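You operate a simulated robot arm through the tools that you are given. There is no shell and no other tool. Be economical: measure what you need, move in short steps, check, and stop when the job is done.

You are at the controls of a simulated robot arm. One attempt, no reset.

TASK
Unclip the purple balloon, let it down and lay it in the grey tray.
Fine: let it down with the yellow button, on the nozzle; the clip goes back on its rail; the black knob ends at OFF.

It is judged by the outcome, as a careful person would: the job done as asked, and still so three seconds after it is handed in. It fails if anything else is knocked over, pushed out of place, dropped, spilled or broken.

THE ROBOT
A 7-joint arm with a two-finger parallel gripper, fixed in place. Base frame: the origin is at the foot of the arm, x ahead of it, y to its left, z up; the work surface is at about z = 12. Lengths are in mm, angles in rad, forces in N, time in s.
With the tool pointing down near the work surface it reaches from about 240 to 620 mm from the base axis. Its first joint turns from -1.152 to 1.152 rad. Payload 2.6 kg.
The TCP is the grasp point between the finger pads, 30 mm short of the fingertips. In the tool frame z runs along the fingers and y along their closing line. Largest opening 94 mm; finger width 28, thickness 10; the body of the gripper, 50 by 96 mm, starts 55 mm behind the TCP.
Orientation is told as [roll, pitch, yaw] about the base's x, y, z axes, in that order, counted from this pose: with the fingers straight down and closing along the base's y, the tool's x points along the base's -x, its y along +y and its z along -z.

THE INTERFACE
- The arm moves only by the tool drive_tool. Its argument "deltas" is a list that holds one entry, the list of rows, each a list of 7 numbers: the shift along the base's x, y, z in units of 40 mm (1.0 is 40 mm), then the turn, a rotation vector about the base's x, y, z in units of 5 degrees (1.0 is 5 degrees), then the gripper command, from -1 (shut) to 1 (fully open), values between in proportion. In form: [[[dx, dy, dz, ax, ay, az, gripper], ...]]. A call has 1 to 8 rows; each row shifts and turns the commanded pose from where the row before left it. A call with a number of a shift or a turn outside -1 to 1 is refused whole. Each row takes 0.2 s and may step no farther than 50 mm and 0.15 rad from the row before; otherwise, or with a gripper value out of range, the whole call is refused. Where a pose cannot be reached the arm comes as near as it can. A force on the tool above 40 N (or 10 N above the force at the start of the call, whichever is more), or a blocked arm, ends the call early, and 0.2 s more pass. Each finger travels about 72 mm/s and halts on what it meets, pressing with about 43 N; the grip force reading is that of the motor and also rises with nothing between the fingers. The clock runs only during rows and for 0.2 s after the last one: add rows that do not move to give the fingers time. The reply holds the time, the measured pose of the TCP, the force on the tool along the base axes, the opening and the grip force, in the units named above and with some noise, with the torque about the TCP (base axes, N m) and any sound that the robot's microphone picked up, and new pictures: "views" is both (left out), scene, wrist or none.
- Cameras (640 x 400 px; columns grow to the right, rows downward): "scene" is fixed at [27.2, 423, 567.1]; the picture's right is [-0.84, -0.54, 0.00], its down [-0.28, 0.44, -0.85] and it looks along [0.46, -0.72, -0.52] (base axes); focal length 275 px, centre (320, 200). "wrist" rides on the gripper at [76, 14, -103] in the tool frame; the picture's right is [-0.18, 0.98, 0.00], its down [-0.75, -0.14, -0.64] and it looks along [-0.63, -0.12, 0.77] (tool axes); focal length 243 px, centre (320, 200).
- locate(camera, pixels): for up to 12 pixels [column, row] of the newest picture of that camera ("zoom" is the newest enlarged one), the place [x, y, z] in the base frame of the surface seen there, good to about 2 mm. The clock stands still meanwhile.
- zoom(camera, box): a new picture of the part [left, top, right, bottom] of that camera's present view, enlarged. The clock stands still meanwhile.
- sign_off(): hands the job in; it is judged then, once.

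Work in short steps. Measure before you move; look again where a grasp or a placing could have gone wrong, and mend it. You have 80 turns and 200 pictures in all, those below and enlarged ones among them. Open the gripper and draw the arm clear of the work before you hand the job in, unless the task says otherwise; then end with one line.

The tools are called after "Emit:" by a JSON object that holds its "api" and its "payload". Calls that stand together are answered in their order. drive_tool: Moves the arm, as the interface text tells. Its arguments: {"type":"object","properties":{"deltas":{"type":"array"},"views":{"type":"string","enum":["both","scene","wrist","none"]}},"required":["deltas"]} The other tools are called the same way: locate (camera, pixels) gives the place of the surface under pixels of a picture; zoom (camera, box) takes an enlarged picture of a part of a camera's view; sign_off () hands the job in.

At the start:

```text
clock: 0.0
ee_pos: [315.8, -175.0, 403.1]
ee_rot: [0.0, 0.0, -0.001]
wrist_force: [-0.1, -0.5, -0.2]
moment: [-0.02, 0.0, -0.02]
finger_gap: 93.9
grip_force: 0.0
```

scene: 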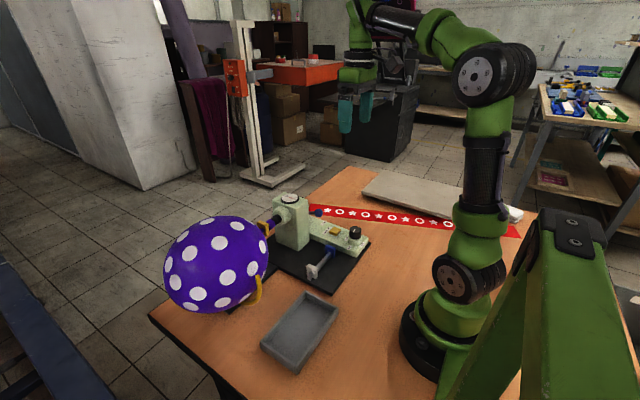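
wrist: 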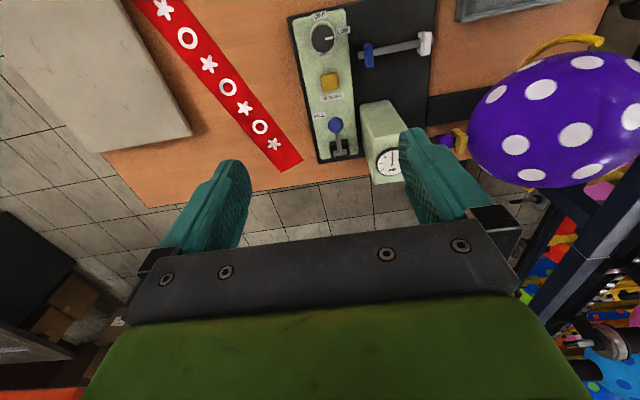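

I see the purple balloon on the machine's nozzle, a panel with black knob, yellow button and blue lever, and a rail. I zoom in on both views to read the details.

Emit:
{"api": "zoom", "payload": {"camera": "scene", "box": [150, 180, 390, 330]}}

Emit:
{"api": "zoom", "payload": {"camera": "wrist", "box": [280, 0, 440, 100]}}

Emit:
{"api": "zoom", "payload": {"camera": "wrist", "box": [300, 80, 500, 205]}}

```text
2.67 times, centred on (270, 255) of scene
```

zoom: 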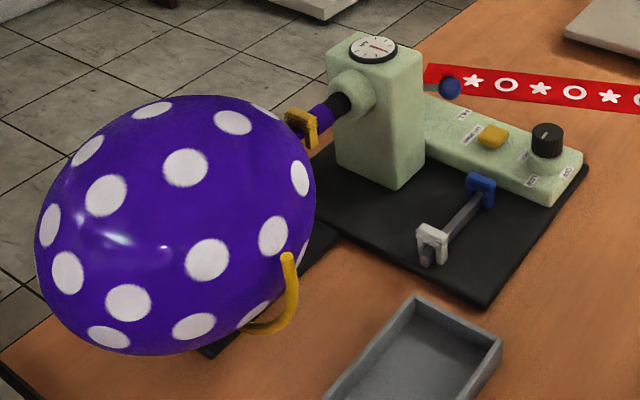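

```text
4.00 times, centred on (360, 50) of wrist
```

zoom: 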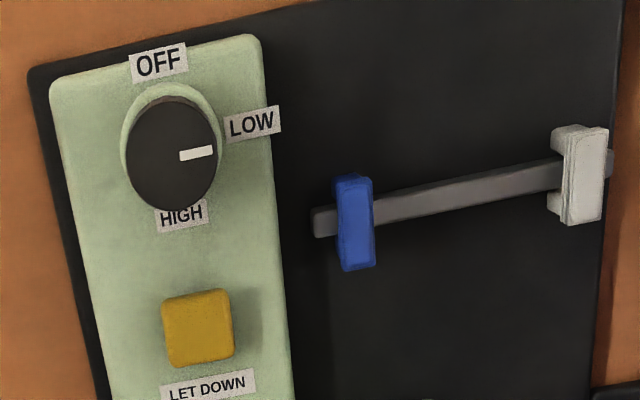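

```text
3.20 times, centred on (400, 142) of wrist
```

zoom: 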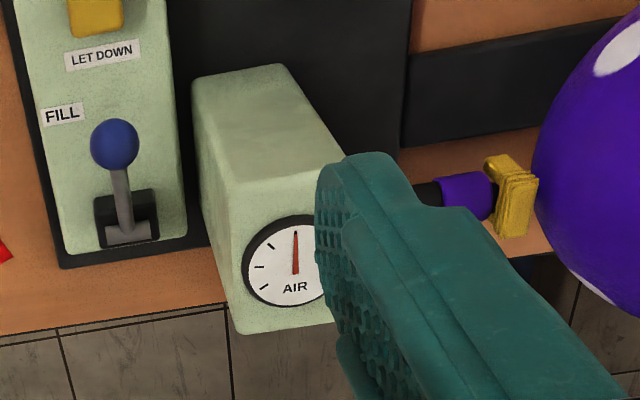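

Knob points at LOW; the yellow clip sits on the balloon neck; the rail holds blue and white clips. I measure the key points in the scene picture, and in the wrist picture.

Emit:
{"api": "locate", "payload": {"camera": "wrist", "pixels": [[323, 38], [330, 82], [336, 125], [368, 55], [424, 42], [395, 48], [461, 142], [457, 130], [445, 140], [385, 110], [388, 162], [540, 90]]}}

Emit:
{"api": "locate", "payload": {"camera": "scene", "pixels": [[265, 228], [272, 222], [262, 223], [355, 230], [330, 249], [320, 258], [313, 268], [301, 330], [325, 305], [278, 343], [296, 365], [308, 300]]}}

Emit:
{"api": "zoom", "payload": {"camera": "scene", "box": [240, 200, 304, 240]}}

Emit:
{"api": "zoom", "payload": {"camera": "scene", "box": [290, 230, 354, 290]}}

```text
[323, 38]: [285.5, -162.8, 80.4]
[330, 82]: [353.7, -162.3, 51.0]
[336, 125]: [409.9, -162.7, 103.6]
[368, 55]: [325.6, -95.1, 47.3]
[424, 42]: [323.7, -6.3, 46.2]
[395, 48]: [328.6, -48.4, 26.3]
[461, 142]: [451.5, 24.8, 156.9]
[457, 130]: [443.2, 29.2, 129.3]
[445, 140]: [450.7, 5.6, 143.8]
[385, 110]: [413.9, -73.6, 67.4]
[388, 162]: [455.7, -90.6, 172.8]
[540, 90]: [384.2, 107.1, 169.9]
```

```text
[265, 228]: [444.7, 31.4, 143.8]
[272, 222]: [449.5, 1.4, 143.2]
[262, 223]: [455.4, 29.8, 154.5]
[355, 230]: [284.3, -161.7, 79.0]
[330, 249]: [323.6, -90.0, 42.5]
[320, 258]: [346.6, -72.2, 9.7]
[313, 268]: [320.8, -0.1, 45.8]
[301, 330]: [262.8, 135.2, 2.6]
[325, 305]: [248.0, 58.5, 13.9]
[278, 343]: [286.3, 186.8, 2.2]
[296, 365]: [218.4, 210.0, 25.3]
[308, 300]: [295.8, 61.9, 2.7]
```

```text
10.00 times, centred on (272, 220) of scene
```

zoom: 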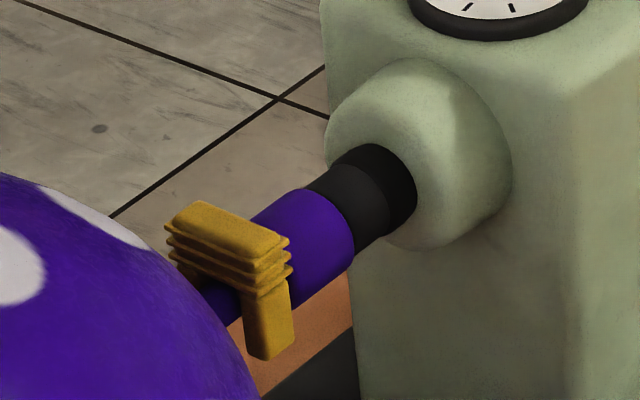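

```text
6.67 times, centred on (322, 260) of scene
```

zoom: 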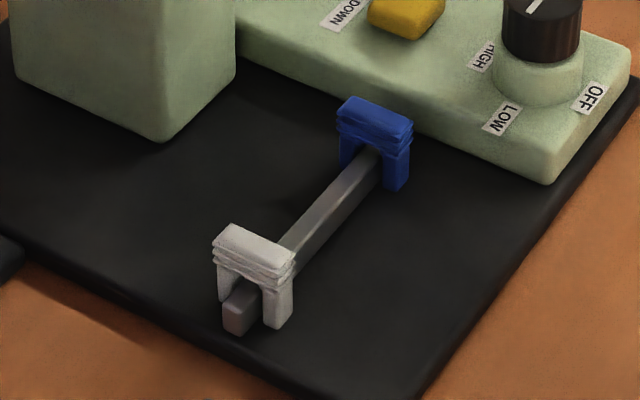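

The rail lies along y at x≈325 with space between blue (y≈-95) and white (y≈-3). I measure clip extents and the balloon shape near the clip.

Emit:
{"api": "locate", "payload": {"camera": "scene", "pixels": [[258, 222.5], [260, 220.5], [267.5, 224], [267, 226], [266.5, 233], [268, 225], [265, 245], [250, 225], [235, 217], [215, 217], [200, 265], [240, 290]]}}

Emit:
{"api": "locate", "payload": {"camera": "wrist", "pixels": [[452, 130], [463, 128], [467, 138], [456, 152], [464, 153], [438, 142], [473, 145], [470, 128], [476, 120], [500, 90], [560, 120], [433, 143]]}}

Emit:
{"api": "zoom", "payload": {"camera": "wrist", "box": [425, 110, 505, 160]}}

```text
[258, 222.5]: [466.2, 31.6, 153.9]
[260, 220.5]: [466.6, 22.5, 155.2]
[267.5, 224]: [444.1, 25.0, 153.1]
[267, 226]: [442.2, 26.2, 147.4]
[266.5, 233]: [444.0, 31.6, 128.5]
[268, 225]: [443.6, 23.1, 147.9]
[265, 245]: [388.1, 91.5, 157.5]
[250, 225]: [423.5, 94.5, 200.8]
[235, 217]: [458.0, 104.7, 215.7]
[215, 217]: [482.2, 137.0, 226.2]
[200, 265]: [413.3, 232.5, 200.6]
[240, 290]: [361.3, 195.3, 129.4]
```

```text
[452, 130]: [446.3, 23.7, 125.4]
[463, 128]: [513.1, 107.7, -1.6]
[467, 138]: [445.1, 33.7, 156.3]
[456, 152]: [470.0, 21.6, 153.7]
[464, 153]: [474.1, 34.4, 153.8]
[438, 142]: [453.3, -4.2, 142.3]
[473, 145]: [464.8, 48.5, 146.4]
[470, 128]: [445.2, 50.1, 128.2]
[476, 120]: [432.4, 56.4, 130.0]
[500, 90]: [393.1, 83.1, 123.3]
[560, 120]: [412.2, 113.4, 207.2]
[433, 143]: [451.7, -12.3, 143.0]
```

```text
8.00 times, centred on (465, 135) of wrist
```

zoom: 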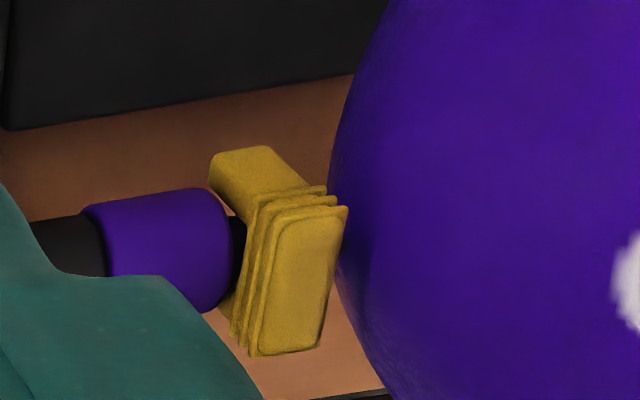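

Before unclipping I'll set the knob to OFF (pointer +y → -x, i.e. +90° about z). I measure the knob's outline and the button.

Emit:
{"api": "zoom", "payload": {"camera": "scene", "box": [320, 215, 384, 255]}}

Emit:
{"api": "locate", "payload": {"camera": "wrist", "pixels": [[321, 35], [314, 36], [330, 37], [334, 38], [323, 26], [322, 48], [321, 22], [318, 80], [330, 74], [340, 82], [331, 91], [329, 60]]}}

Emit:
{"api": "locate", "payload": {"camera": "scene", "pixels": [[349, 228.5], [360.5, 230], [355, 237.5], [354, 240], [357, 242], [335, 230], [360, 248], [340, 241], [316, 253], [308, 262], [300, 262], [312, 275]]}}

```text
10.00 times, centred on (352, 235) of scene
```

zoom: 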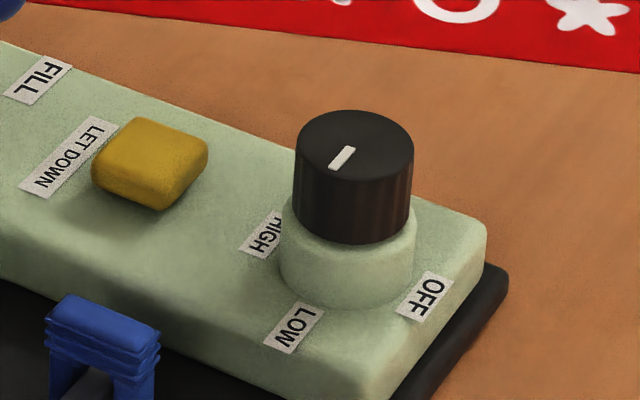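

```text
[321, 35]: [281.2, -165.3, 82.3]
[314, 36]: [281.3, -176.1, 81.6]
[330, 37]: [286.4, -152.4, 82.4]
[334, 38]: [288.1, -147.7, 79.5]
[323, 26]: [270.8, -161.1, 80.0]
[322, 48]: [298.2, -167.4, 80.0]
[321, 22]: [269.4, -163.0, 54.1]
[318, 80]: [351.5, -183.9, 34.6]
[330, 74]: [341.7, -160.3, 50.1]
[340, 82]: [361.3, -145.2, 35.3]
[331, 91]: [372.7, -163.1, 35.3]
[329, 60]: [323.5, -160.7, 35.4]
```

```text
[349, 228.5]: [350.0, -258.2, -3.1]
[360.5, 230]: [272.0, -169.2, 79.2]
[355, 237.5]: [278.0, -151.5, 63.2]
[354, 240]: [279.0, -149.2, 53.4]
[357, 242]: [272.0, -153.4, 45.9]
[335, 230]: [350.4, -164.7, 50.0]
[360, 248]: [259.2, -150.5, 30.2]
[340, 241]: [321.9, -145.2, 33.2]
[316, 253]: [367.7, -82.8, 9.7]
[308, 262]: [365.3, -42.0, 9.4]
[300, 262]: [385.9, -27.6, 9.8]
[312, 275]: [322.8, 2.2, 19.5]
```

Knob: centre ≈(285,-163), radius ≈16, z 53–81; button top (353,-163,50). I descend above the knob.

Emit:
{"api": "drive_tool", "payload": {"deltas": [[[-0.385, 0.15, -0.9, 0, 0, 0, 0.4], [-0.385, 0.15, -0.9, 0, 0, 0, 0.4], [0, 0, -0.95, 0, 0, 0, 0.4], [0, 0, -0.95, 0, 0, 0, 0.4], [0, 0, -0.95, 0, 0, 0, 0.4], [0, 0, -0.95, 0, 0, 0, 0.4], [0, 0, -0.95, 0, 0, 0, 0.4], [0, 0, 0, 0, 0, 0, 0.4]]]}}

```text
clock: 1.8
ee_pos: [284.2, -162.8, 139.2]
ee_rot: [-0.001, -0.001, -0.002]
wrist_force: [0.0, 0.1, 0.5]
moment: [0.03, 0.0, 0.01]
finger_gap: 65.9
grip_force: 0.2
```

scene: 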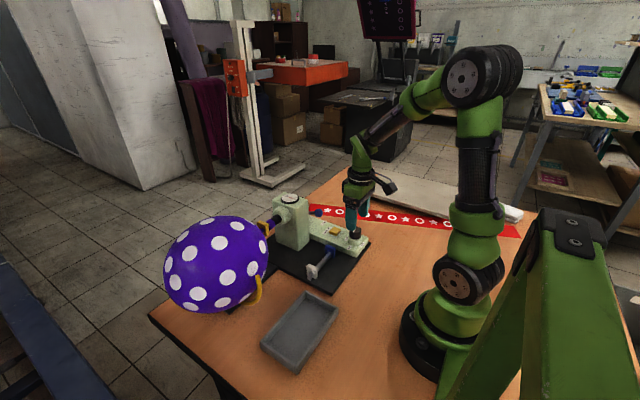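
wrist: 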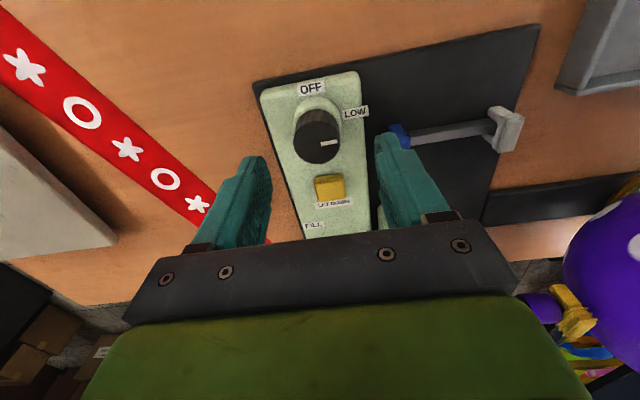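

Above the knob and clear of the blue clip. Lower 52 mm and close on the knob.

Emit:
{"api": "drive_tool", "payload": {"deltas": [[[0.02, 0, -0.7, 0, 0, 0, 0.4], [0, 0, -0.6, 0, 0, 0, 0.4], [0, 0, 0, 0, 0, 0, -0.5], [0, 0, 0, 0, 0, 0, -0.5], [0, 0, 0, 0, 0, 0, -0.5]]]}}

```text
clock: 3.0
ee_pos: [285.5, -164.1, 88.0]
ee_rot: [-0.006, -0.003, -0.001]
wrist_force: [-1.3, -25.2, -0.1]
moment: [0.28, -1.06, -0.1]
finger_gap: 33.4
grip_force: 43.0
```

scene: 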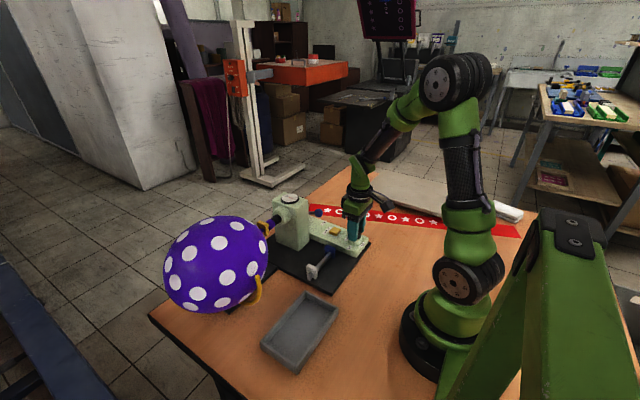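
wrist: 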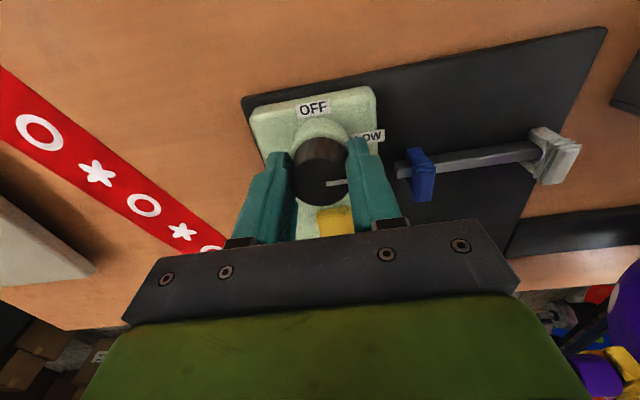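

Knob is held (gap 33) with a slight side load; I shift 1.5 mm to -y and turn +z.

Emit:
{"api": "drive_tool", "payload": {"deltas": [[[0, -0.04, 0, 0, 0, 0, -0.5], [0, 0, 0, 0, 0, 1, -0.5], [0, 0, 0, 0, 0, 1, -0.5], [0, 0, 0, 0, 0, 1, -0.5], [0, 0, 0, 0, 0, 1, -0.5], [0, 0, 0, 0, 0, 1, -0.5], [0, 0, 0, 0, 0, 1, -0.5]]], "views": "wrist"}}

```text
clock: 4.6
ee_pos: [285.3, -166.2, 88.4]
ee_rot: [0.0, 0.003, 0.524]
wrist_force: [-4.1, -20.4, 0.1]
moment: [-0.07, 0.5, -0.06]
finger_gap: 33.5
grip_force: 43.0
```

wrist: 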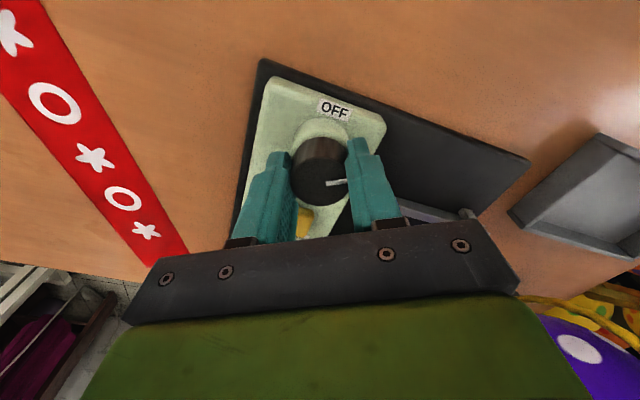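

The pointer turns along with the fingers. Continue.

Emit:
{"api": "drive_tool", "payload": {"deltas": [[[0, -0.02, 0, 0, 0, 1, -0.5], [0, 0, 0, 0, 0, 1, -0.5], [0, 0, 0, 0, 0, 1, -0.5], [0, 0, 0, 0, 0, 1, -0.5], [0, 0, 0, 0, 0, 1, -0.5], [0, 0, 0, 0, 0, 1, -0.5], [0, 0, 0, 0, 0, 1, -0.5]]], "views": "wrist"}}

```text
clock: 6.2
ee_pos: [285.2, -164.6, 89.0]
ee_rot: [0.0, 0.0, 1.137]
wrist_force: [1.7, -16.5, 0.3]
moment: [-0.57, -0.67, -0.01]
finger_gap: 33.3
grip_force: 43.4
```

wrist: 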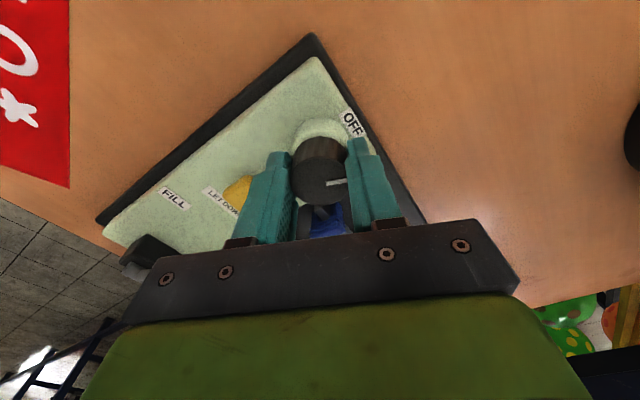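

Yaw is 1.137; 25° more to reach OFF.

Emit:
{"api": "drive_tool", "payload": {"deltas": [[[0, 0, 0, 0, 0, 1, -0.5], [0, 0, 0, 0, 0, 1, -0.5], [0, 0, 0, 0, 0, 1, -0.5], [0, 0, 0, 0, 0, 1, -0.5], [0, 0, 0, 0, 0, 1, -0.5], [0, 0, 0, 0, 0, 0, -0.5]]], "views": "wrist"}}

```text
clock: 7.6
ee_pos: [287.4, -164.3, 88.7]
ee_rot: [0.0, -0.001, 1.572]
wrist_force: [-2.4, -3.9, 0.8]
moment: [-0.08, 0.65, -0.16]
finger_gap: 33.5
grip_force: 42.7
```

wrist: 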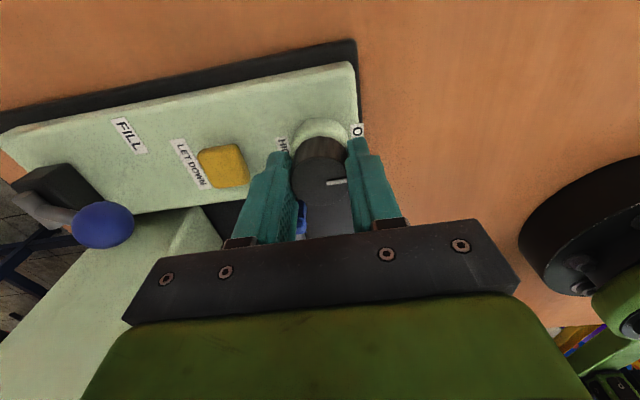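

Knob has turned. Release it, rise, and look.

Emit:
{"api": "drive_tool", "payload": {"deltas": [[[0, 0, 0, 0, 0, 0, 0.1], [0, 0, 0, 0, 0, 0, 0.1], [0, 0, 0.9, 0, 0, 0, 0.1], [0, 0, 0.9, 0, 0, 0, 0.1], [0, 0, 0.9, 0, 0, 0, 0.1], [0, 0, 0.9, 0, 0, 0, 0.1]]]}}

Emit:
{"api": "zoom", "payload": {"camera": "scene", "box": [320, 215, 384, 255]}}

```text
clock: 9.0
ee_pos: [285.9, -165.2, 231.7]
ee_rot: [-0.001, 0.0, 1.572]
wrist_force: [-0.1, 0.0, 0.2]
moment: [-0.02, 0.02, -0.02]
finger_gap: 52.0
grip_force: 0.0
```

scene: 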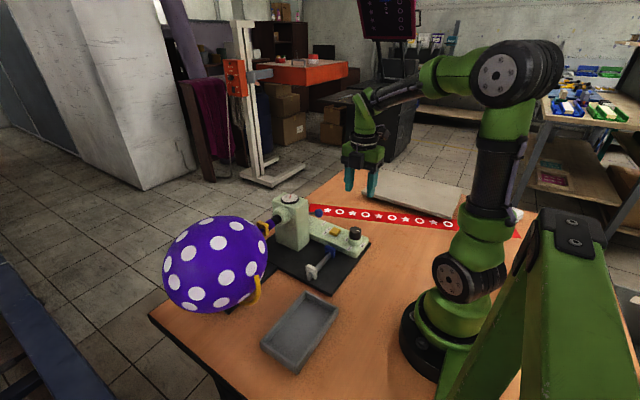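
wrist: 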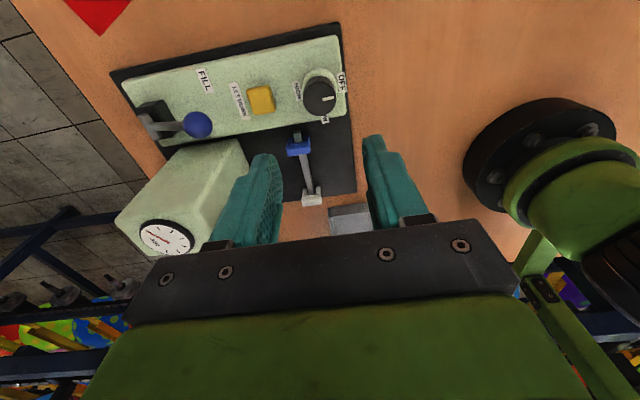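

```text
10.00 times, centred on (352, 235) of scene
```

zoom: 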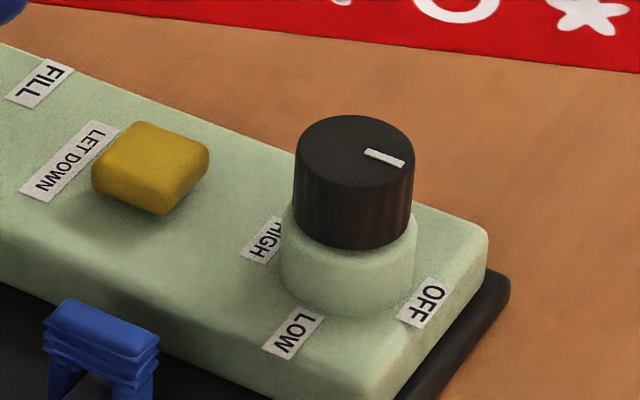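

Pointer now faces OFF. Next I travel high over to above the yellow clip at (457,24).

Emit:
{"api": "drive_tool", "payload": {"deltas": [[[0.7, 0.75, 0.3, 0, 0, 0, 0.3], [0.7, 0.75, 0.3, 0, 0, 0, 0.3], [0.715, 0.8, 0, 0, 0, 0, 0.3], [0.715, 0.8, 0, 0, 0, 0, 0.3], [0.72, 0.8, 0, 0, 0, 0, 0.3], [0.72, 0.83, 0, 0, 0, 0, 0.3], [0, 0, 0, 0, 0, 0, 0.3]]]}}

```text
clock: 10.6
ee_pos: [456.1, 23.0, 255.9]
ee_rot: [0.0, -0.001, 1.57]
wrist_force: [-0.1, 0.8, -0.5]
moment: [-0.04, 0.0, -0.02]
finger_gap: 61.0
grip_force: 0.0
```

scene: 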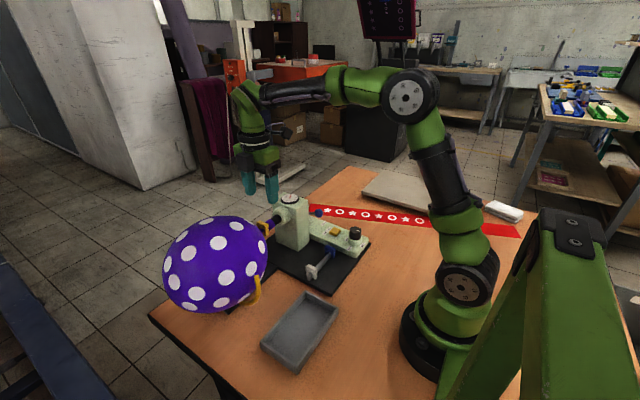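
wrist: 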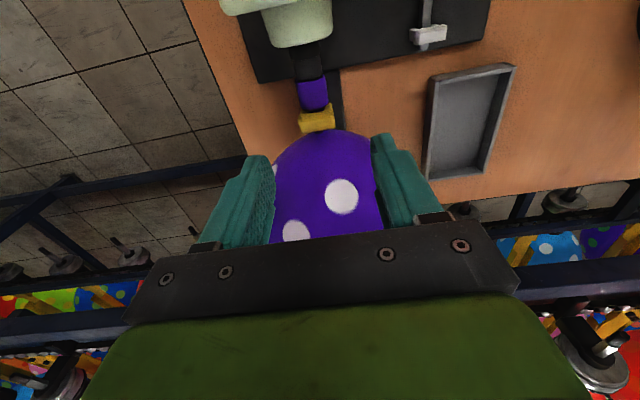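

The wrist view shows the clip at (317,119) and tray clearly. I measure both.

Emit:
{"api": "zoom", "payload": {"camera": "wrist", "box": [277, 65, 357, 145]}}

Emit:
{"api": "locate", "payload": {"camera": "wrist", "pixels": [[301, 123], [317, 121], [333, 119], [317, 127], [316, 116], [324, 135], [310, 142], [325, 145], [340, 140], [313, 96], [303, 85], [325, 84]]}}

Emit:
{"api": "locate", "payload": {"camera": "wrist", "pixels": [[435, 80], [508, 70], [428, 172], [483, 172], [440, 90], [500, 78], [440, 165], [480, 165], [465, 120], [430, 35], [427, 10], [410, 90]]}}

```text
5.00 times, centred on (317, 105) of wrist
```

zoom: 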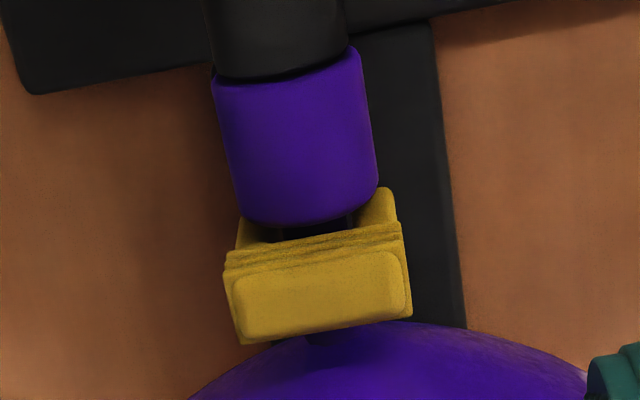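

```text
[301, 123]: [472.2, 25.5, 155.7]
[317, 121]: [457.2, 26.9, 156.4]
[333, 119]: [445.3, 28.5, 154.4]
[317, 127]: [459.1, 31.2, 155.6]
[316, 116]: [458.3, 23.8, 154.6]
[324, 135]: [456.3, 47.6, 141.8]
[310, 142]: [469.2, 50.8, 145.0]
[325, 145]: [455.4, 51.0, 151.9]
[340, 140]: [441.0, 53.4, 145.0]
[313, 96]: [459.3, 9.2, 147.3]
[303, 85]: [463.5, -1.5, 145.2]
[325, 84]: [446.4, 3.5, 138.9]
```

```text
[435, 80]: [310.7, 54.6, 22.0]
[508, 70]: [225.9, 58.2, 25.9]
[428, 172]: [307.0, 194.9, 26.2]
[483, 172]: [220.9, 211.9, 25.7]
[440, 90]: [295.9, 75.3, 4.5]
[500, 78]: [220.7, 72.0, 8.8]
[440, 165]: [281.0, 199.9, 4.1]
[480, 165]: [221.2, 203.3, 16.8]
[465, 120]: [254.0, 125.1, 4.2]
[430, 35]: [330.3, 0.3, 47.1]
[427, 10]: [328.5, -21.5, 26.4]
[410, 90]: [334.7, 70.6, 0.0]
```

Clip centre ≈(458,27.5), top z 156; balloon face y≈48. I descend to z≈172 with the fingers open on either side in x, then close gently.

Emit:
{"api": "drive_tool", "payload": {"deltas": [[[0.04, 0.02, -0.7, 0, 0, 0, 0.3], [0, 0, -0.7, 0, 0, 0, 0.3], [0, 0, -0.7, 0, 0, 0, 0.3], [0, 0, 0, 0, 0, 0, 0.3]]]}}

Emit:
{"api": "zoom", "payload": {"camera": "scene", "box": [220, 180, 300, 250]}}

```text
clock: 11.6
ee_pos: [458.9, 25.0, 172.8]
ee_rot: [0.0, -0.001, 1.571]
wrist_force: [0.2, -0.1, -0.4]
moment: [0.02, 0.01, 0.01]
finger_gap: 61.3
grip_force: 0.1
```

scene: 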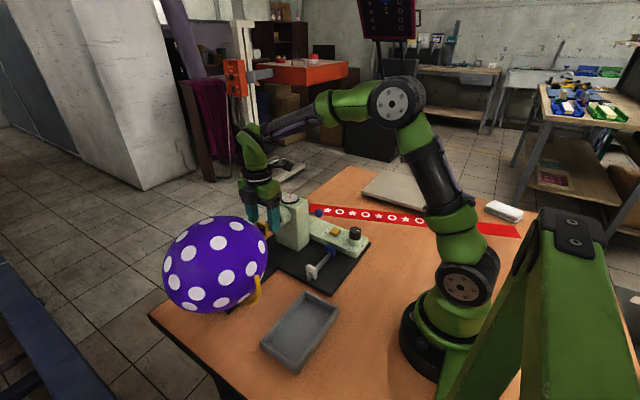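
wrist: 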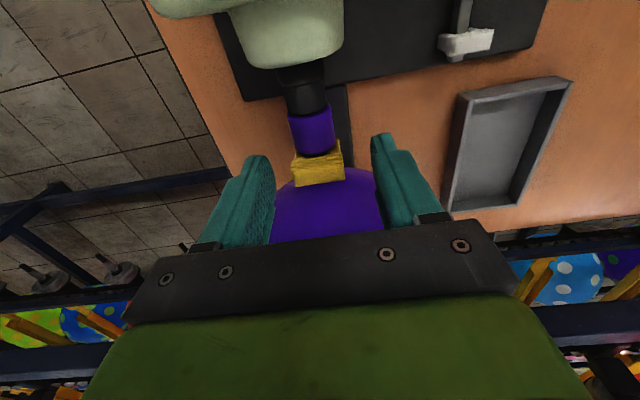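

```text
5.71 times, centred on (260, 215) of scene
```

zoom: 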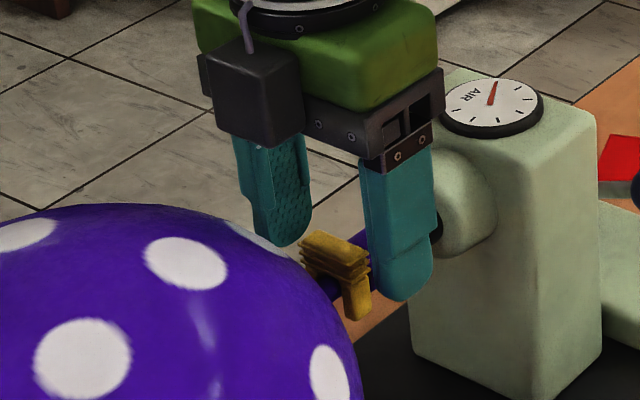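

Fingers straddle the clip, clear of the balloon. Close on it.

Emit:
{"api": "drive_tool", "payload": {"deltas": [[[0, 0, 0, 0, 0, 0, -0.5], [0, 0, 0, 0, 0, 0, -0.5], [0, 0, 0, 0, 0, 0, -0.5]]]}}

Emit:
{"api": "zoom", "payload": {"camera": "scene", "box": [220, 180, 300, 250]}}

```text
clock: 12.4
ee_pos: [458.2, 23.8, 173.6]
ee_rot: [0.0, -0.001, 1.57]
wrist_force: [0.9, 0.1, 0.3]
moment: [0.0, -0.1, 0.0]
finger_gap: 28.0
grip_force: 14.1
```

scene: 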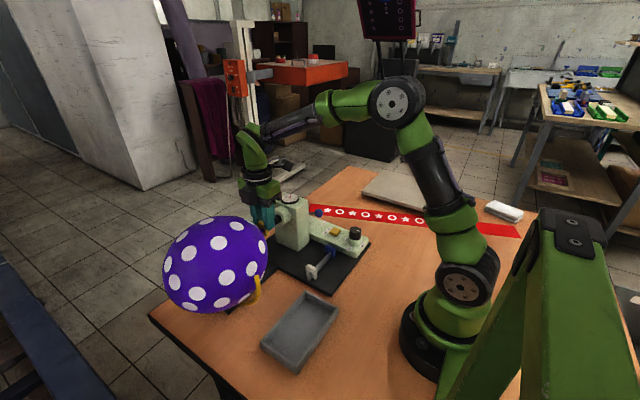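
wrist: 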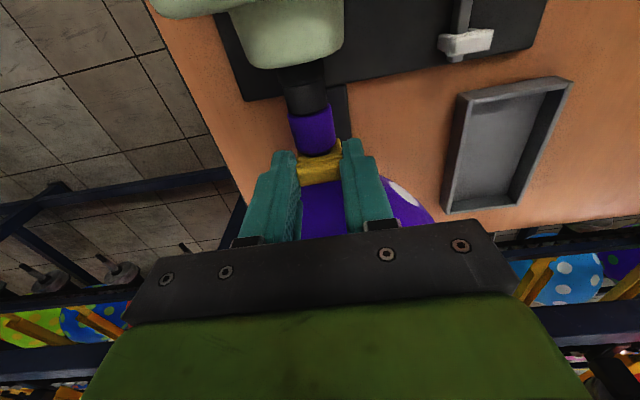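

```text
5.71 times, centred on (260, 215) of scene
```

zoom: 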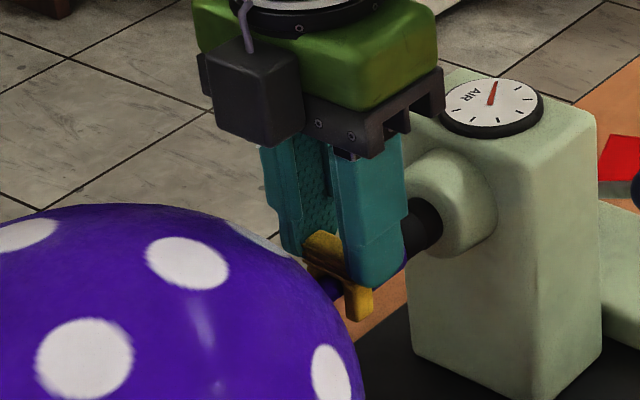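

The clip is gripped (gap 28). Lift straight up slowly.

Emit:
{"api": "drive_tool", "payload": {"deltas": [[[0, 0, 0, 0, 0, 0, -0.8], [0, 0, 0.2, 0, 0, 0, -0.8], [0, 0, 0.2, 0, 0, 0, -0.8], [0, 0, 0.3, 0, 0, 0, -0.8], [0, 0, 0.4, 0, 0, 0, -0.8], [0, 0, 0.5, 0, 0, 0, -0.8]]]}}

Emit:
{"api": "zoom", "payload": {"camera": "scene", "box": [210, 160, 306, 250]}}

```text
clock: 13.8
ee_pos: [457.3, 26.5, 236.7]
ee_rot: [0.0, 0.0, 1.572]
wrist_force: [-1.5, -0.9, 0.6]
moment: [-0.04, 0.02, 0.02]
finger_gap: 28.1
grip_force: 14.2
```

scene: 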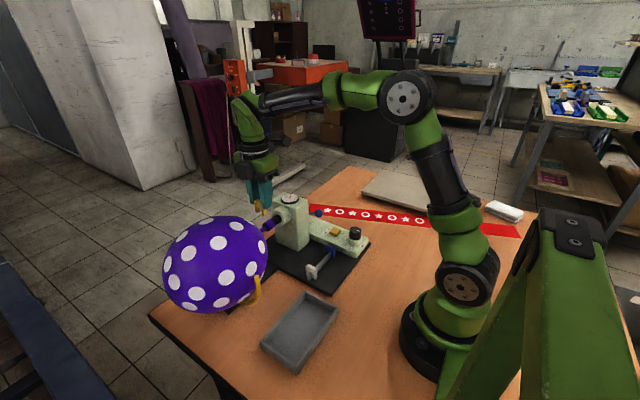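
wrist: 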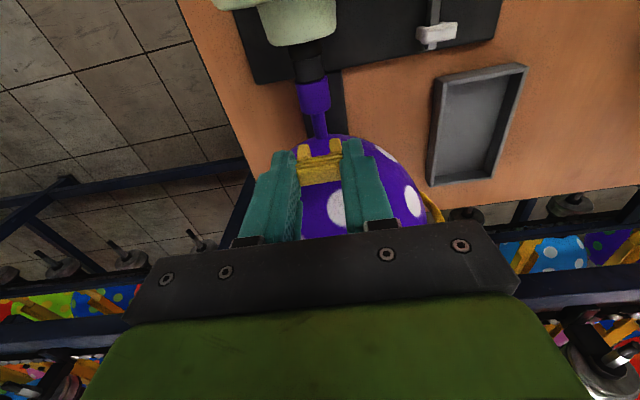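

```text
4.44 times, centred on (258, 205) of scene
```

zoom: 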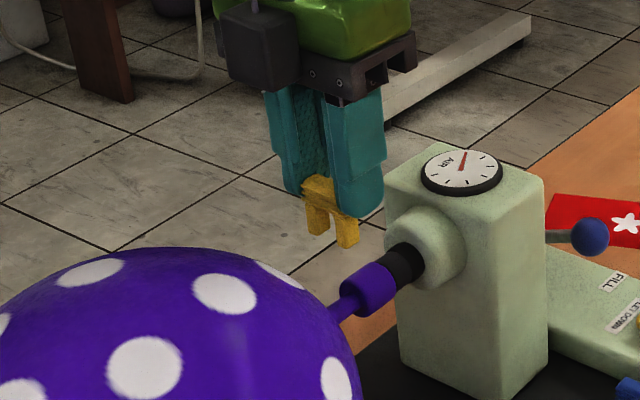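

Clip came off cleanly and the balloon stays inflated on the nozzle. I measure the clip in the fingers and the rail/white clip.

Emit:
{"api": "zoom", "payload": {"camera": "wrist", "box": [270, 120, 370, 200]}}

Emit:
{"api": "locate", "payload": {"camera": "wrist", "pixels": [[300, 172], [320, 172], [340, 170], [320, 180], [318, 160], [305, 147], [335, 144], [320, 165]]}}

Emit:
{"api": "locate", "payload": {"camera": "scene", "pixels": [[314, 264], [317, 266], [312, 266], [319, 269], [314, 276], [328, 245], [331, 248], [325, 247.5], [321, 258], [322, 256], [324, 254.5], [319, 260]]}}

Emit:
{"api": "zoom", "payload": {"camera": "scene", "box": [290, 230, 354, 290]}}

```text
5.00 times, centred on (320, 160) of wrist
```

zoom: 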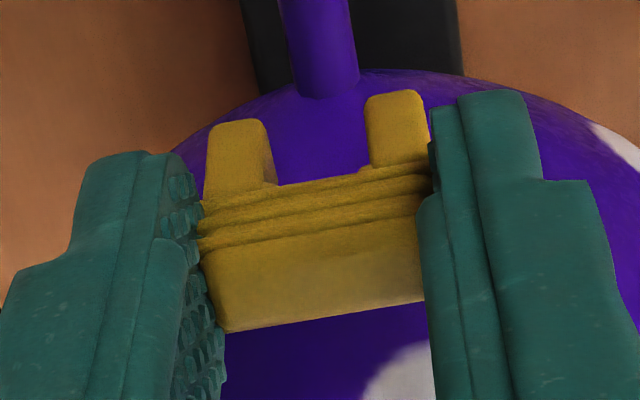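

```text
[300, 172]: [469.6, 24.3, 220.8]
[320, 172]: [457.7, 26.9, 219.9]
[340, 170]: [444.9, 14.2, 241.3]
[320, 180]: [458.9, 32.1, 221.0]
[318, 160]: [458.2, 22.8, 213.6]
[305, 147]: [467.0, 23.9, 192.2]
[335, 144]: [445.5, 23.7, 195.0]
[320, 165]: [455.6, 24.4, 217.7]
```

```text
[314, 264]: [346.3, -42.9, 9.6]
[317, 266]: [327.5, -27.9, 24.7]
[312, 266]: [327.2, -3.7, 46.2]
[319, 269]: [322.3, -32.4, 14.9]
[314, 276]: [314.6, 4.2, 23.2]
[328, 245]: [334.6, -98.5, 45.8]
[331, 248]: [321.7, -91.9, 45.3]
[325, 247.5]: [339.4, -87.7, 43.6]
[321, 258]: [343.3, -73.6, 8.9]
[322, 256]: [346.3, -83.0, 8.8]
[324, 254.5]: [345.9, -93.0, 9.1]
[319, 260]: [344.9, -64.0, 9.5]
```

```text
6.67 times, centred on (322, 260) of scene
```

zoom: 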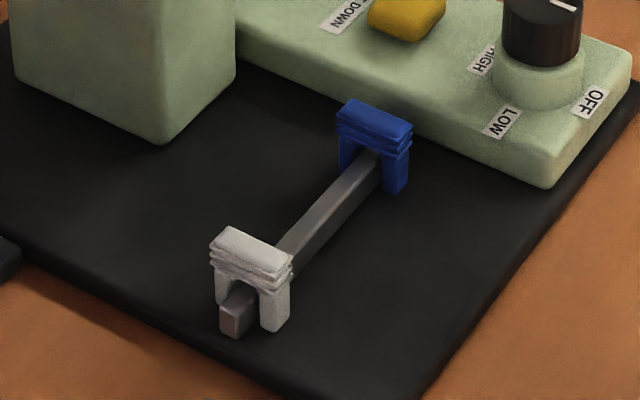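

I locate precise points in this enlarged picture: white clip edges, rail edges.

Emit:
{"api": "locate", "payload": {"camera": "zoom", "pixels": [[222, 232], [285, 266], [216, 240], [250, 248], [285, 255], [298, 265], [330, 205], [345, 220], [337, 210], [365, 165], [350, 105], [408, 132]]}}

Emit:
{"api": "zoom", "payload": {"camera": "wrist", "box": [400, 0, 480, 50]}}

Emit:
{"api": "locate", "payload": {"camera": "wrist", "pixels": [[418, 42], [456, 36], [437, 36], [432, 10], [439, 10], [435, 4]]}}

```text
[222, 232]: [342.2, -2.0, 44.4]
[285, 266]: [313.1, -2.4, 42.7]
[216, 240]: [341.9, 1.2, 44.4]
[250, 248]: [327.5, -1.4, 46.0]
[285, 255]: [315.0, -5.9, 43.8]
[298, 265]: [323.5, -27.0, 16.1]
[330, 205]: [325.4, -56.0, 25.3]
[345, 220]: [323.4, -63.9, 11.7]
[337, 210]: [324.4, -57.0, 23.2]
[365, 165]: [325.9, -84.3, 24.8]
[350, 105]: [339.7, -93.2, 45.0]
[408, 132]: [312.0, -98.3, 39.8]
```

```text
8.00 times, centred on (440, 25) of wrist
```

zoom: 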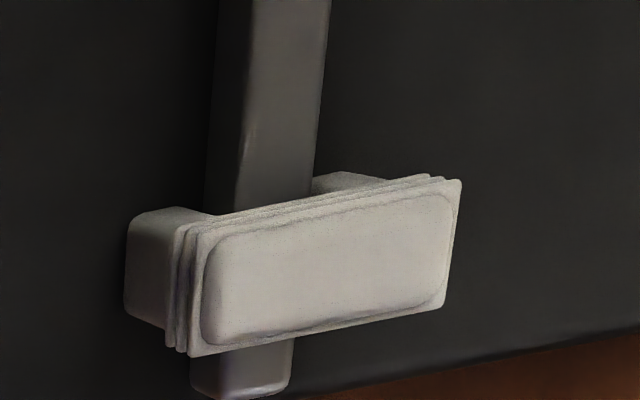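

```text
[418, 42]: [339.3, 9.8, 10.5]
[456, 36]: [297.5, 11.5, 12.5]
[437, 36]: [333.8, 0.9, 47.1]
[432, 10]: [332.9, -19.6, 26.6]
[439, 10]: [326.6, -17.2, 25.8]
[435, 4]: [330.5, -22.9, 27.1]
```

Rail centre x≈328, top 26.5; seated clip top ≈46.5, so TCP z≈63 when seated. I carry the clip to (327.5,-48.5) and lower to z≈95.

Emit:
{"api": "drive_tool", "payload": {"deltas": [[[-0.81, -0.47, 0, 0, 0, 0, -0.8], [-0.81, -0.47, 0, 0, 0, 0, -0.8], [-0.81, -0.47, 0, 0, 0, 0, -0.8], [-0.81, -0.47, 0, 0, 0, 0, -0.8], [0, 0, -0.9, 0, 0, 0, -0.8], [0, 0, -0.9, 0, 0, 0, -0.8], [0, 0, -0.9, 0, 0, 0, -0.8], [0, 0, -0.85, 0, 0, 0, -0.8]]]}}

Emit:
{"api": "zoom", "payload": {"camera": "scene", "box": [280, 210, 364, 290]}}

```text
clock: 15.6
ee_pos: [327.5, -50.0, 93.6]
ee_rot: [-0.001, 0.0, 1.567]
wrist_force: [0.8, -0.8, 0.3]
moment: [0.03, 0.0, -0.01]
finger_gap: 28.2
grip_force: 14.2
```

scene: 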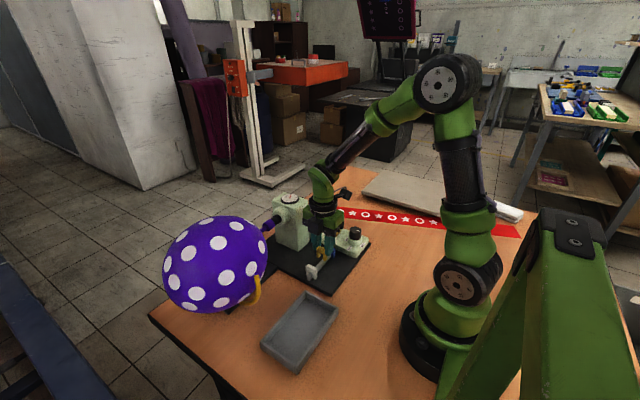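
wrist: 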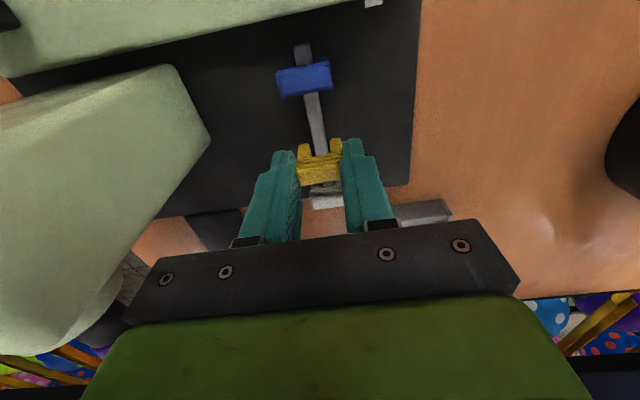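

```text
5.00 times, centred on (322, 250) of scene
```

zoom: 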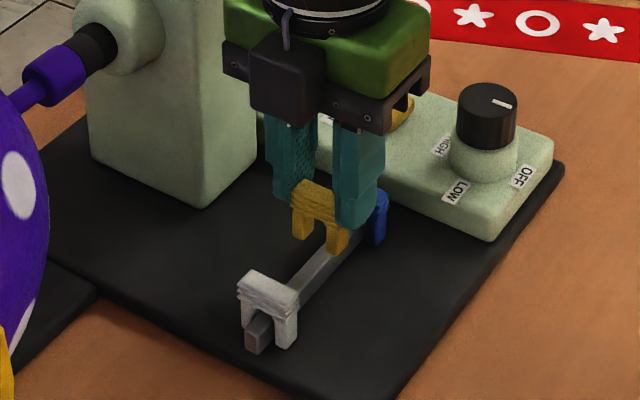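

Clip legs straddle the rail in view. I check leg and rail positions near it.

Emit:
{"api": "locate", "payload": {"camera": "wrist", "pixels": [[305, 149], [335, 145], [302, 172], [320, 171], [338, 170], [310, 120], [318, 119], [314, 140], [320, 150], [314, 119]]}}

Emit:
{"api": "zoom", "payload": {"camera": "wrist", "box": [270, 110, 370, 210]}}

```text
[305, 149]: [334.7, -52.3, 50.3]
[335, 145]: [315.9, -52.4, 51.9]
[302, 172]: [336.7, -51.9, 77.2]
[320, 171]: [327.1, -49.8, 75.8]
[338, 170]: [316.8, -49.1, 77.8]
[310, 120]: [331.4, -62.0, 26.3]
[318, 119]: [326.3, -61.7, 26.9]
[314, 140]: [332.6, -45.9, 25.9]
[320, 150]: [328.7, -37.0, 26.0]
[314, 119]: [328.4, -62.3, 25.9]
```

```text
4.00 times, centred on (320, 160) of wrist
```

zoom: 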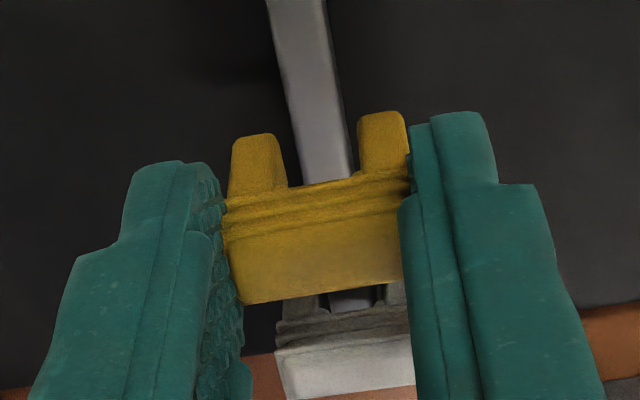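

Clip centre x≈326.5 vs rail ≈328.5: shift +1.5 mm, and lower about 31 mm.

Emit:
{"api": "drive_tool", "payload": {"deltas": [[[0.04, 0, 0, 0, 0, 0, -0.8], [0, 0, -0.25, 0, 0, 0, -0.8], [0, 0, -0.2, 0, 0, 0, -0.8], [0, 0, -0.15, 0, 0, 0, -0.8], [0, 0, -0.15, 0, 0, 0, -0.8], [0, 0, 0, 0, 0, 0, -0.8]]]}}

Emit:
{"api": "zoom", "payload": {"camera": "scene", "box": [280, 210, 364, 290]}}

```text
clock: 17.0
ee_pos: [330.3, -50.3, 64.8]
ee_rot: [0.001, 0.001, 1.572]
wrist_force: [-0.7, 0.1, -1.2]
moment: [-0.02, 0.01, -0.03]
finger_gap: 28.1
grip_force: 13.8
```

scene: 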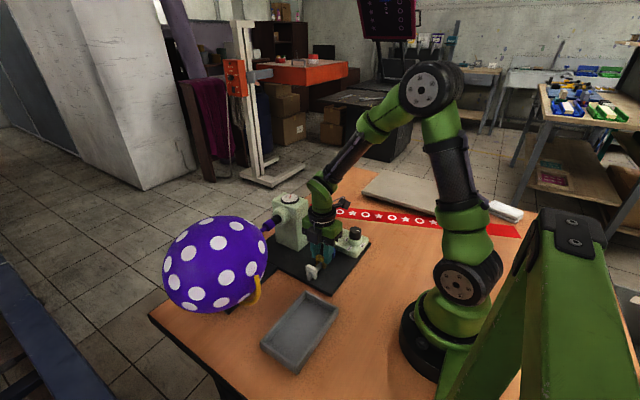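
wrist: 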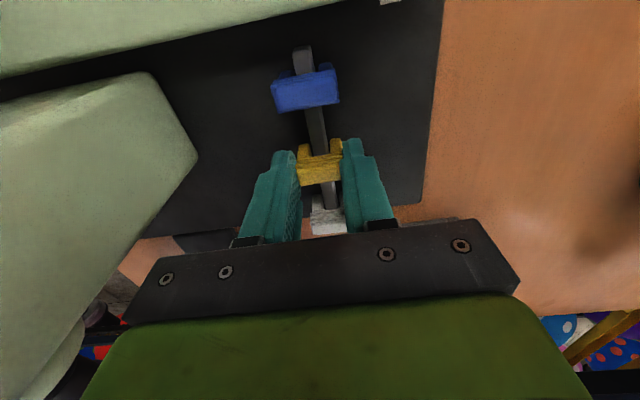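

```text
5.00 times, centred on (322, 250) of scene
```

zoom: 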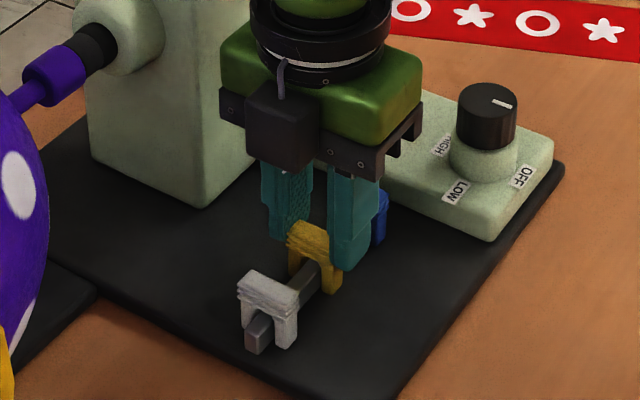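

No contact yet; the clip straddles the rail. Lower a few mm more until contact.

Emit:
{"api": "drive_tool", "payload": {"deltas": [[[0, 0, -0.05, 0, 0, 0, -0.8], [0, 0, -0.04, 0, 0, 0, -0.8], [0, 0, 0, 0, 0, 0, -0.8]]], "views": "wrist"}}

Emit:
{"api": "locate", "payload": {"camera": "wrist", "pixels": [[303, 172], [320, 172], [338, 170], [305, 91], [312, 120], [320, 119], [330, 228]]}}

```text
clock: 17.8
ee_pos: [331.7, -50.3, 61.8]
ee_rot: [-0.003, 0.001, 1.571]
wrist_force: [-3.1, 1.2, 22.1]
moment: [0.16, 0.16, 0.04]
finger_gap: 28.3
grip_force: 13.4
```

wrist: 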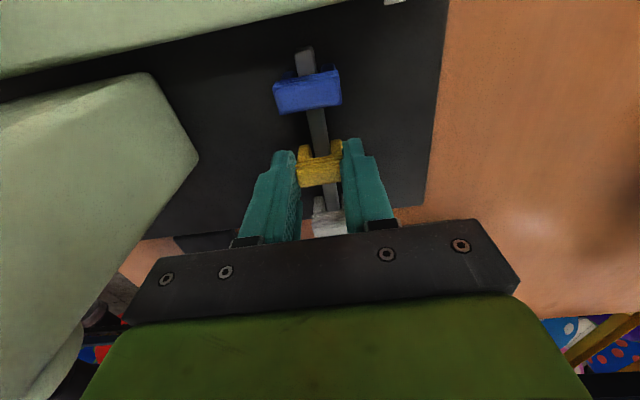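

```text
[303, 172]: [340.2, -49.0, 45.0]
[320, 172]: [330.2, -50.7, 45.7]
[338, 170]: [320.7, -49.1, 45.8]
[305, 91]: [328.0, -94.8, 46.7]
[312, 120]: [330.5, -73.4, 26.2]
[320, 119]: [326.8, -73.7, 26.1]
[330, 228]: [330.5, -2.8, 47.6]
```

Contact 22 N up, clip top at 45.7 like its neighbours: seated. Release and rise.

Emit:
{"api": "drive_tool", "payload": {"deltas": [[[-0.03, 0, 0.03, 0, 0, 0, 0.2], [0, 0, 0, 0, 0, 0, 0.2], [0, 0, 0, 0, 0, 0, 0.2], [0, 0, 0.7, 0, 0, 0, 0.2], [0, 0, 0.9, 0, 0, 0, 0.2], [0, 0, 0.9, 0, 0, 0, 0.2], [0, 0, 0.9, 0, 0, 0, 0.2]]]}}

Emit:
{"api": "zoom", "payload": {"camera": "scene", "box": [280, 210, 364, 290]}}

```text
clock: 19.4
ee_pos: [329.9, -50.5, 201.0]
ee_rot: [0.001, 0.001, 1.569]
wrist_force: [0.0, -0.3, 0.3]
moment: [0.03, -0.03, 0.01]
finger_gap: 56.2
grip_force: 0.0
```

scene: 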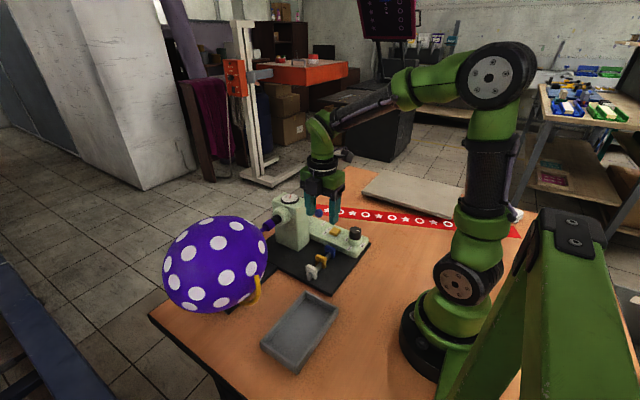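
wrist: 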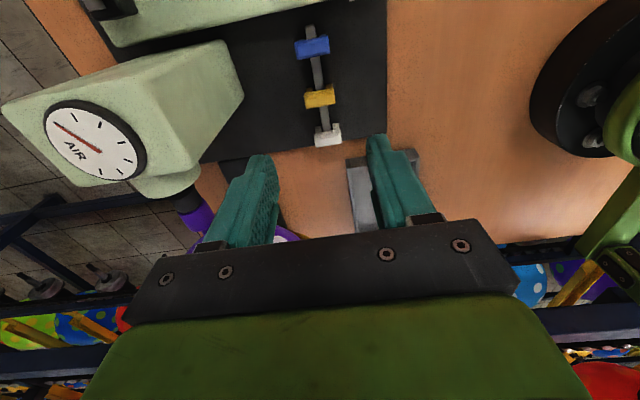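

```text
5.00 times, centred on (322, 250) of scene
```

zoom: 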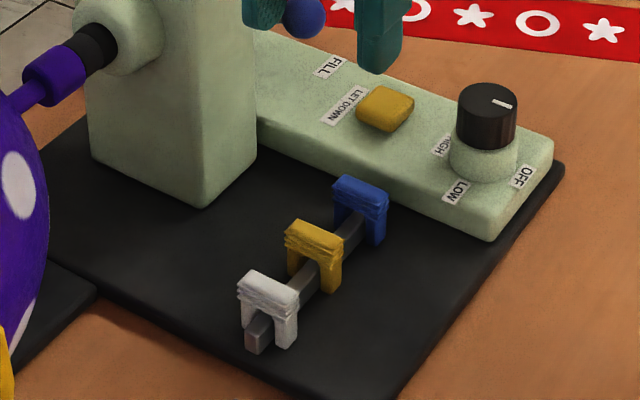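

Yellow clip sits well between the others. Now close the fingers and go above the LET DOWN button (353.5,-163).

Emit:
{"api": "drive_tool", "payload": {"deltas": [[[0, 0, 0.3, 0, 0, 0, -1], [0.2, -0.9, 0, 0, 0, 0, -1], [0.2, -0.95, 0, 0, 0, 0, -1], [0.2, -0.96, 0, 0, 0, 0, -1], [0, 0, -0.8, 0, 0, 0, -1], [0, 0, -0.9, 0, 0, 0, -1], [0, 0, -0.9, 0, 0, 0, -1], [0, 0, 0, 0, 0, 0, -1]]]}}

Emit:
{"api": "zoom", "payload": {"camera": "scene", "box": [290, 190, 374, 260]}}

```text
clock: 21.2
ee_pos: [353.6, -164.0, 106.5]
ee_rot: [-0.001, 0.0, 1.571]
wrist_force: [0.9, -1.6, 1.0]
moment: [-0.02, -0.03, 0.0]
finger_gap: 0.0
grip_force: 33.0
```

scene: 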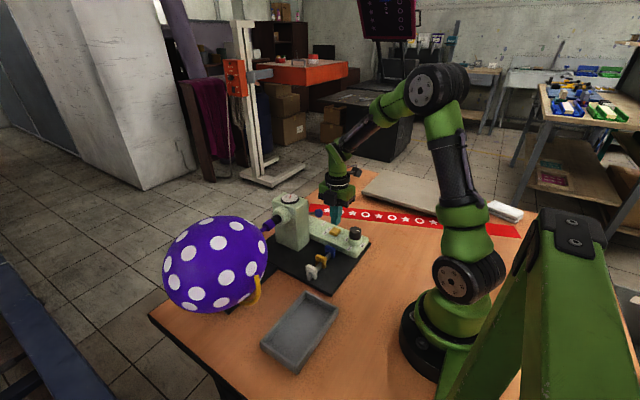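
wrist: 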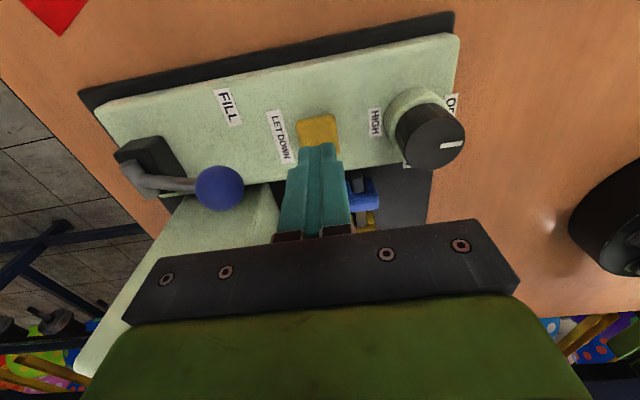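

```text
5.71 times, centred on (332, 225) of scene
```

zoom: 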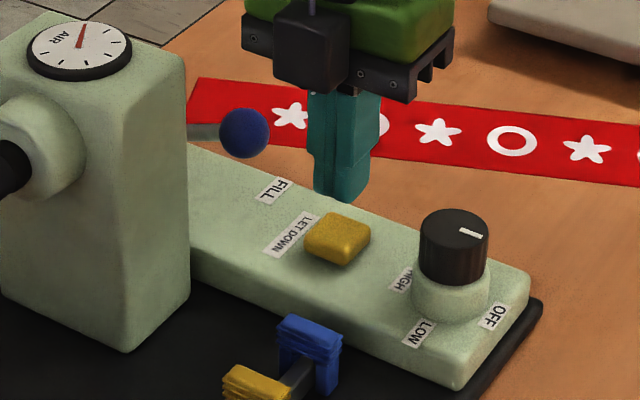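

Fingers are right over the button, lever ball clear. Press down ~29 mm slowly and hold.

Emit:
{"api": "drive_tool", "payload": {"deltas": [[[0, 0, -0.4, 0, 0, 0, -1], [0, 0, -0.2, 0, 0, 0, -1], [0, 0, -0.07, 0, 0, 0, -1], [0, 0, -0.06, 0, 0, 0, -1], [0, 0, 0, 0, 0, 0, -1], [0, 0, 0, 0, 0, 0, -1]]], "views": "scene"}}

```text
clock: 22.6
ee_pos: [352.7, -162.3, 76.6]
ee_rot: [0.001, 0.0, 1.571]
wrist_force: [1.3, 0.1, 1.2]
moment: [-0.01, -0.01, -0.01]
finger_gap: 0.1
grip_force: 33.2
```

scene: 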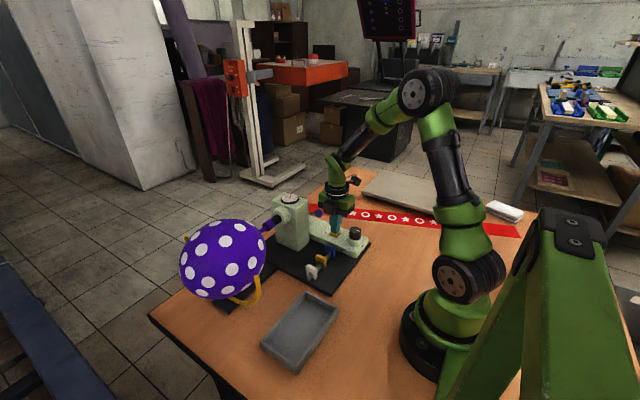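

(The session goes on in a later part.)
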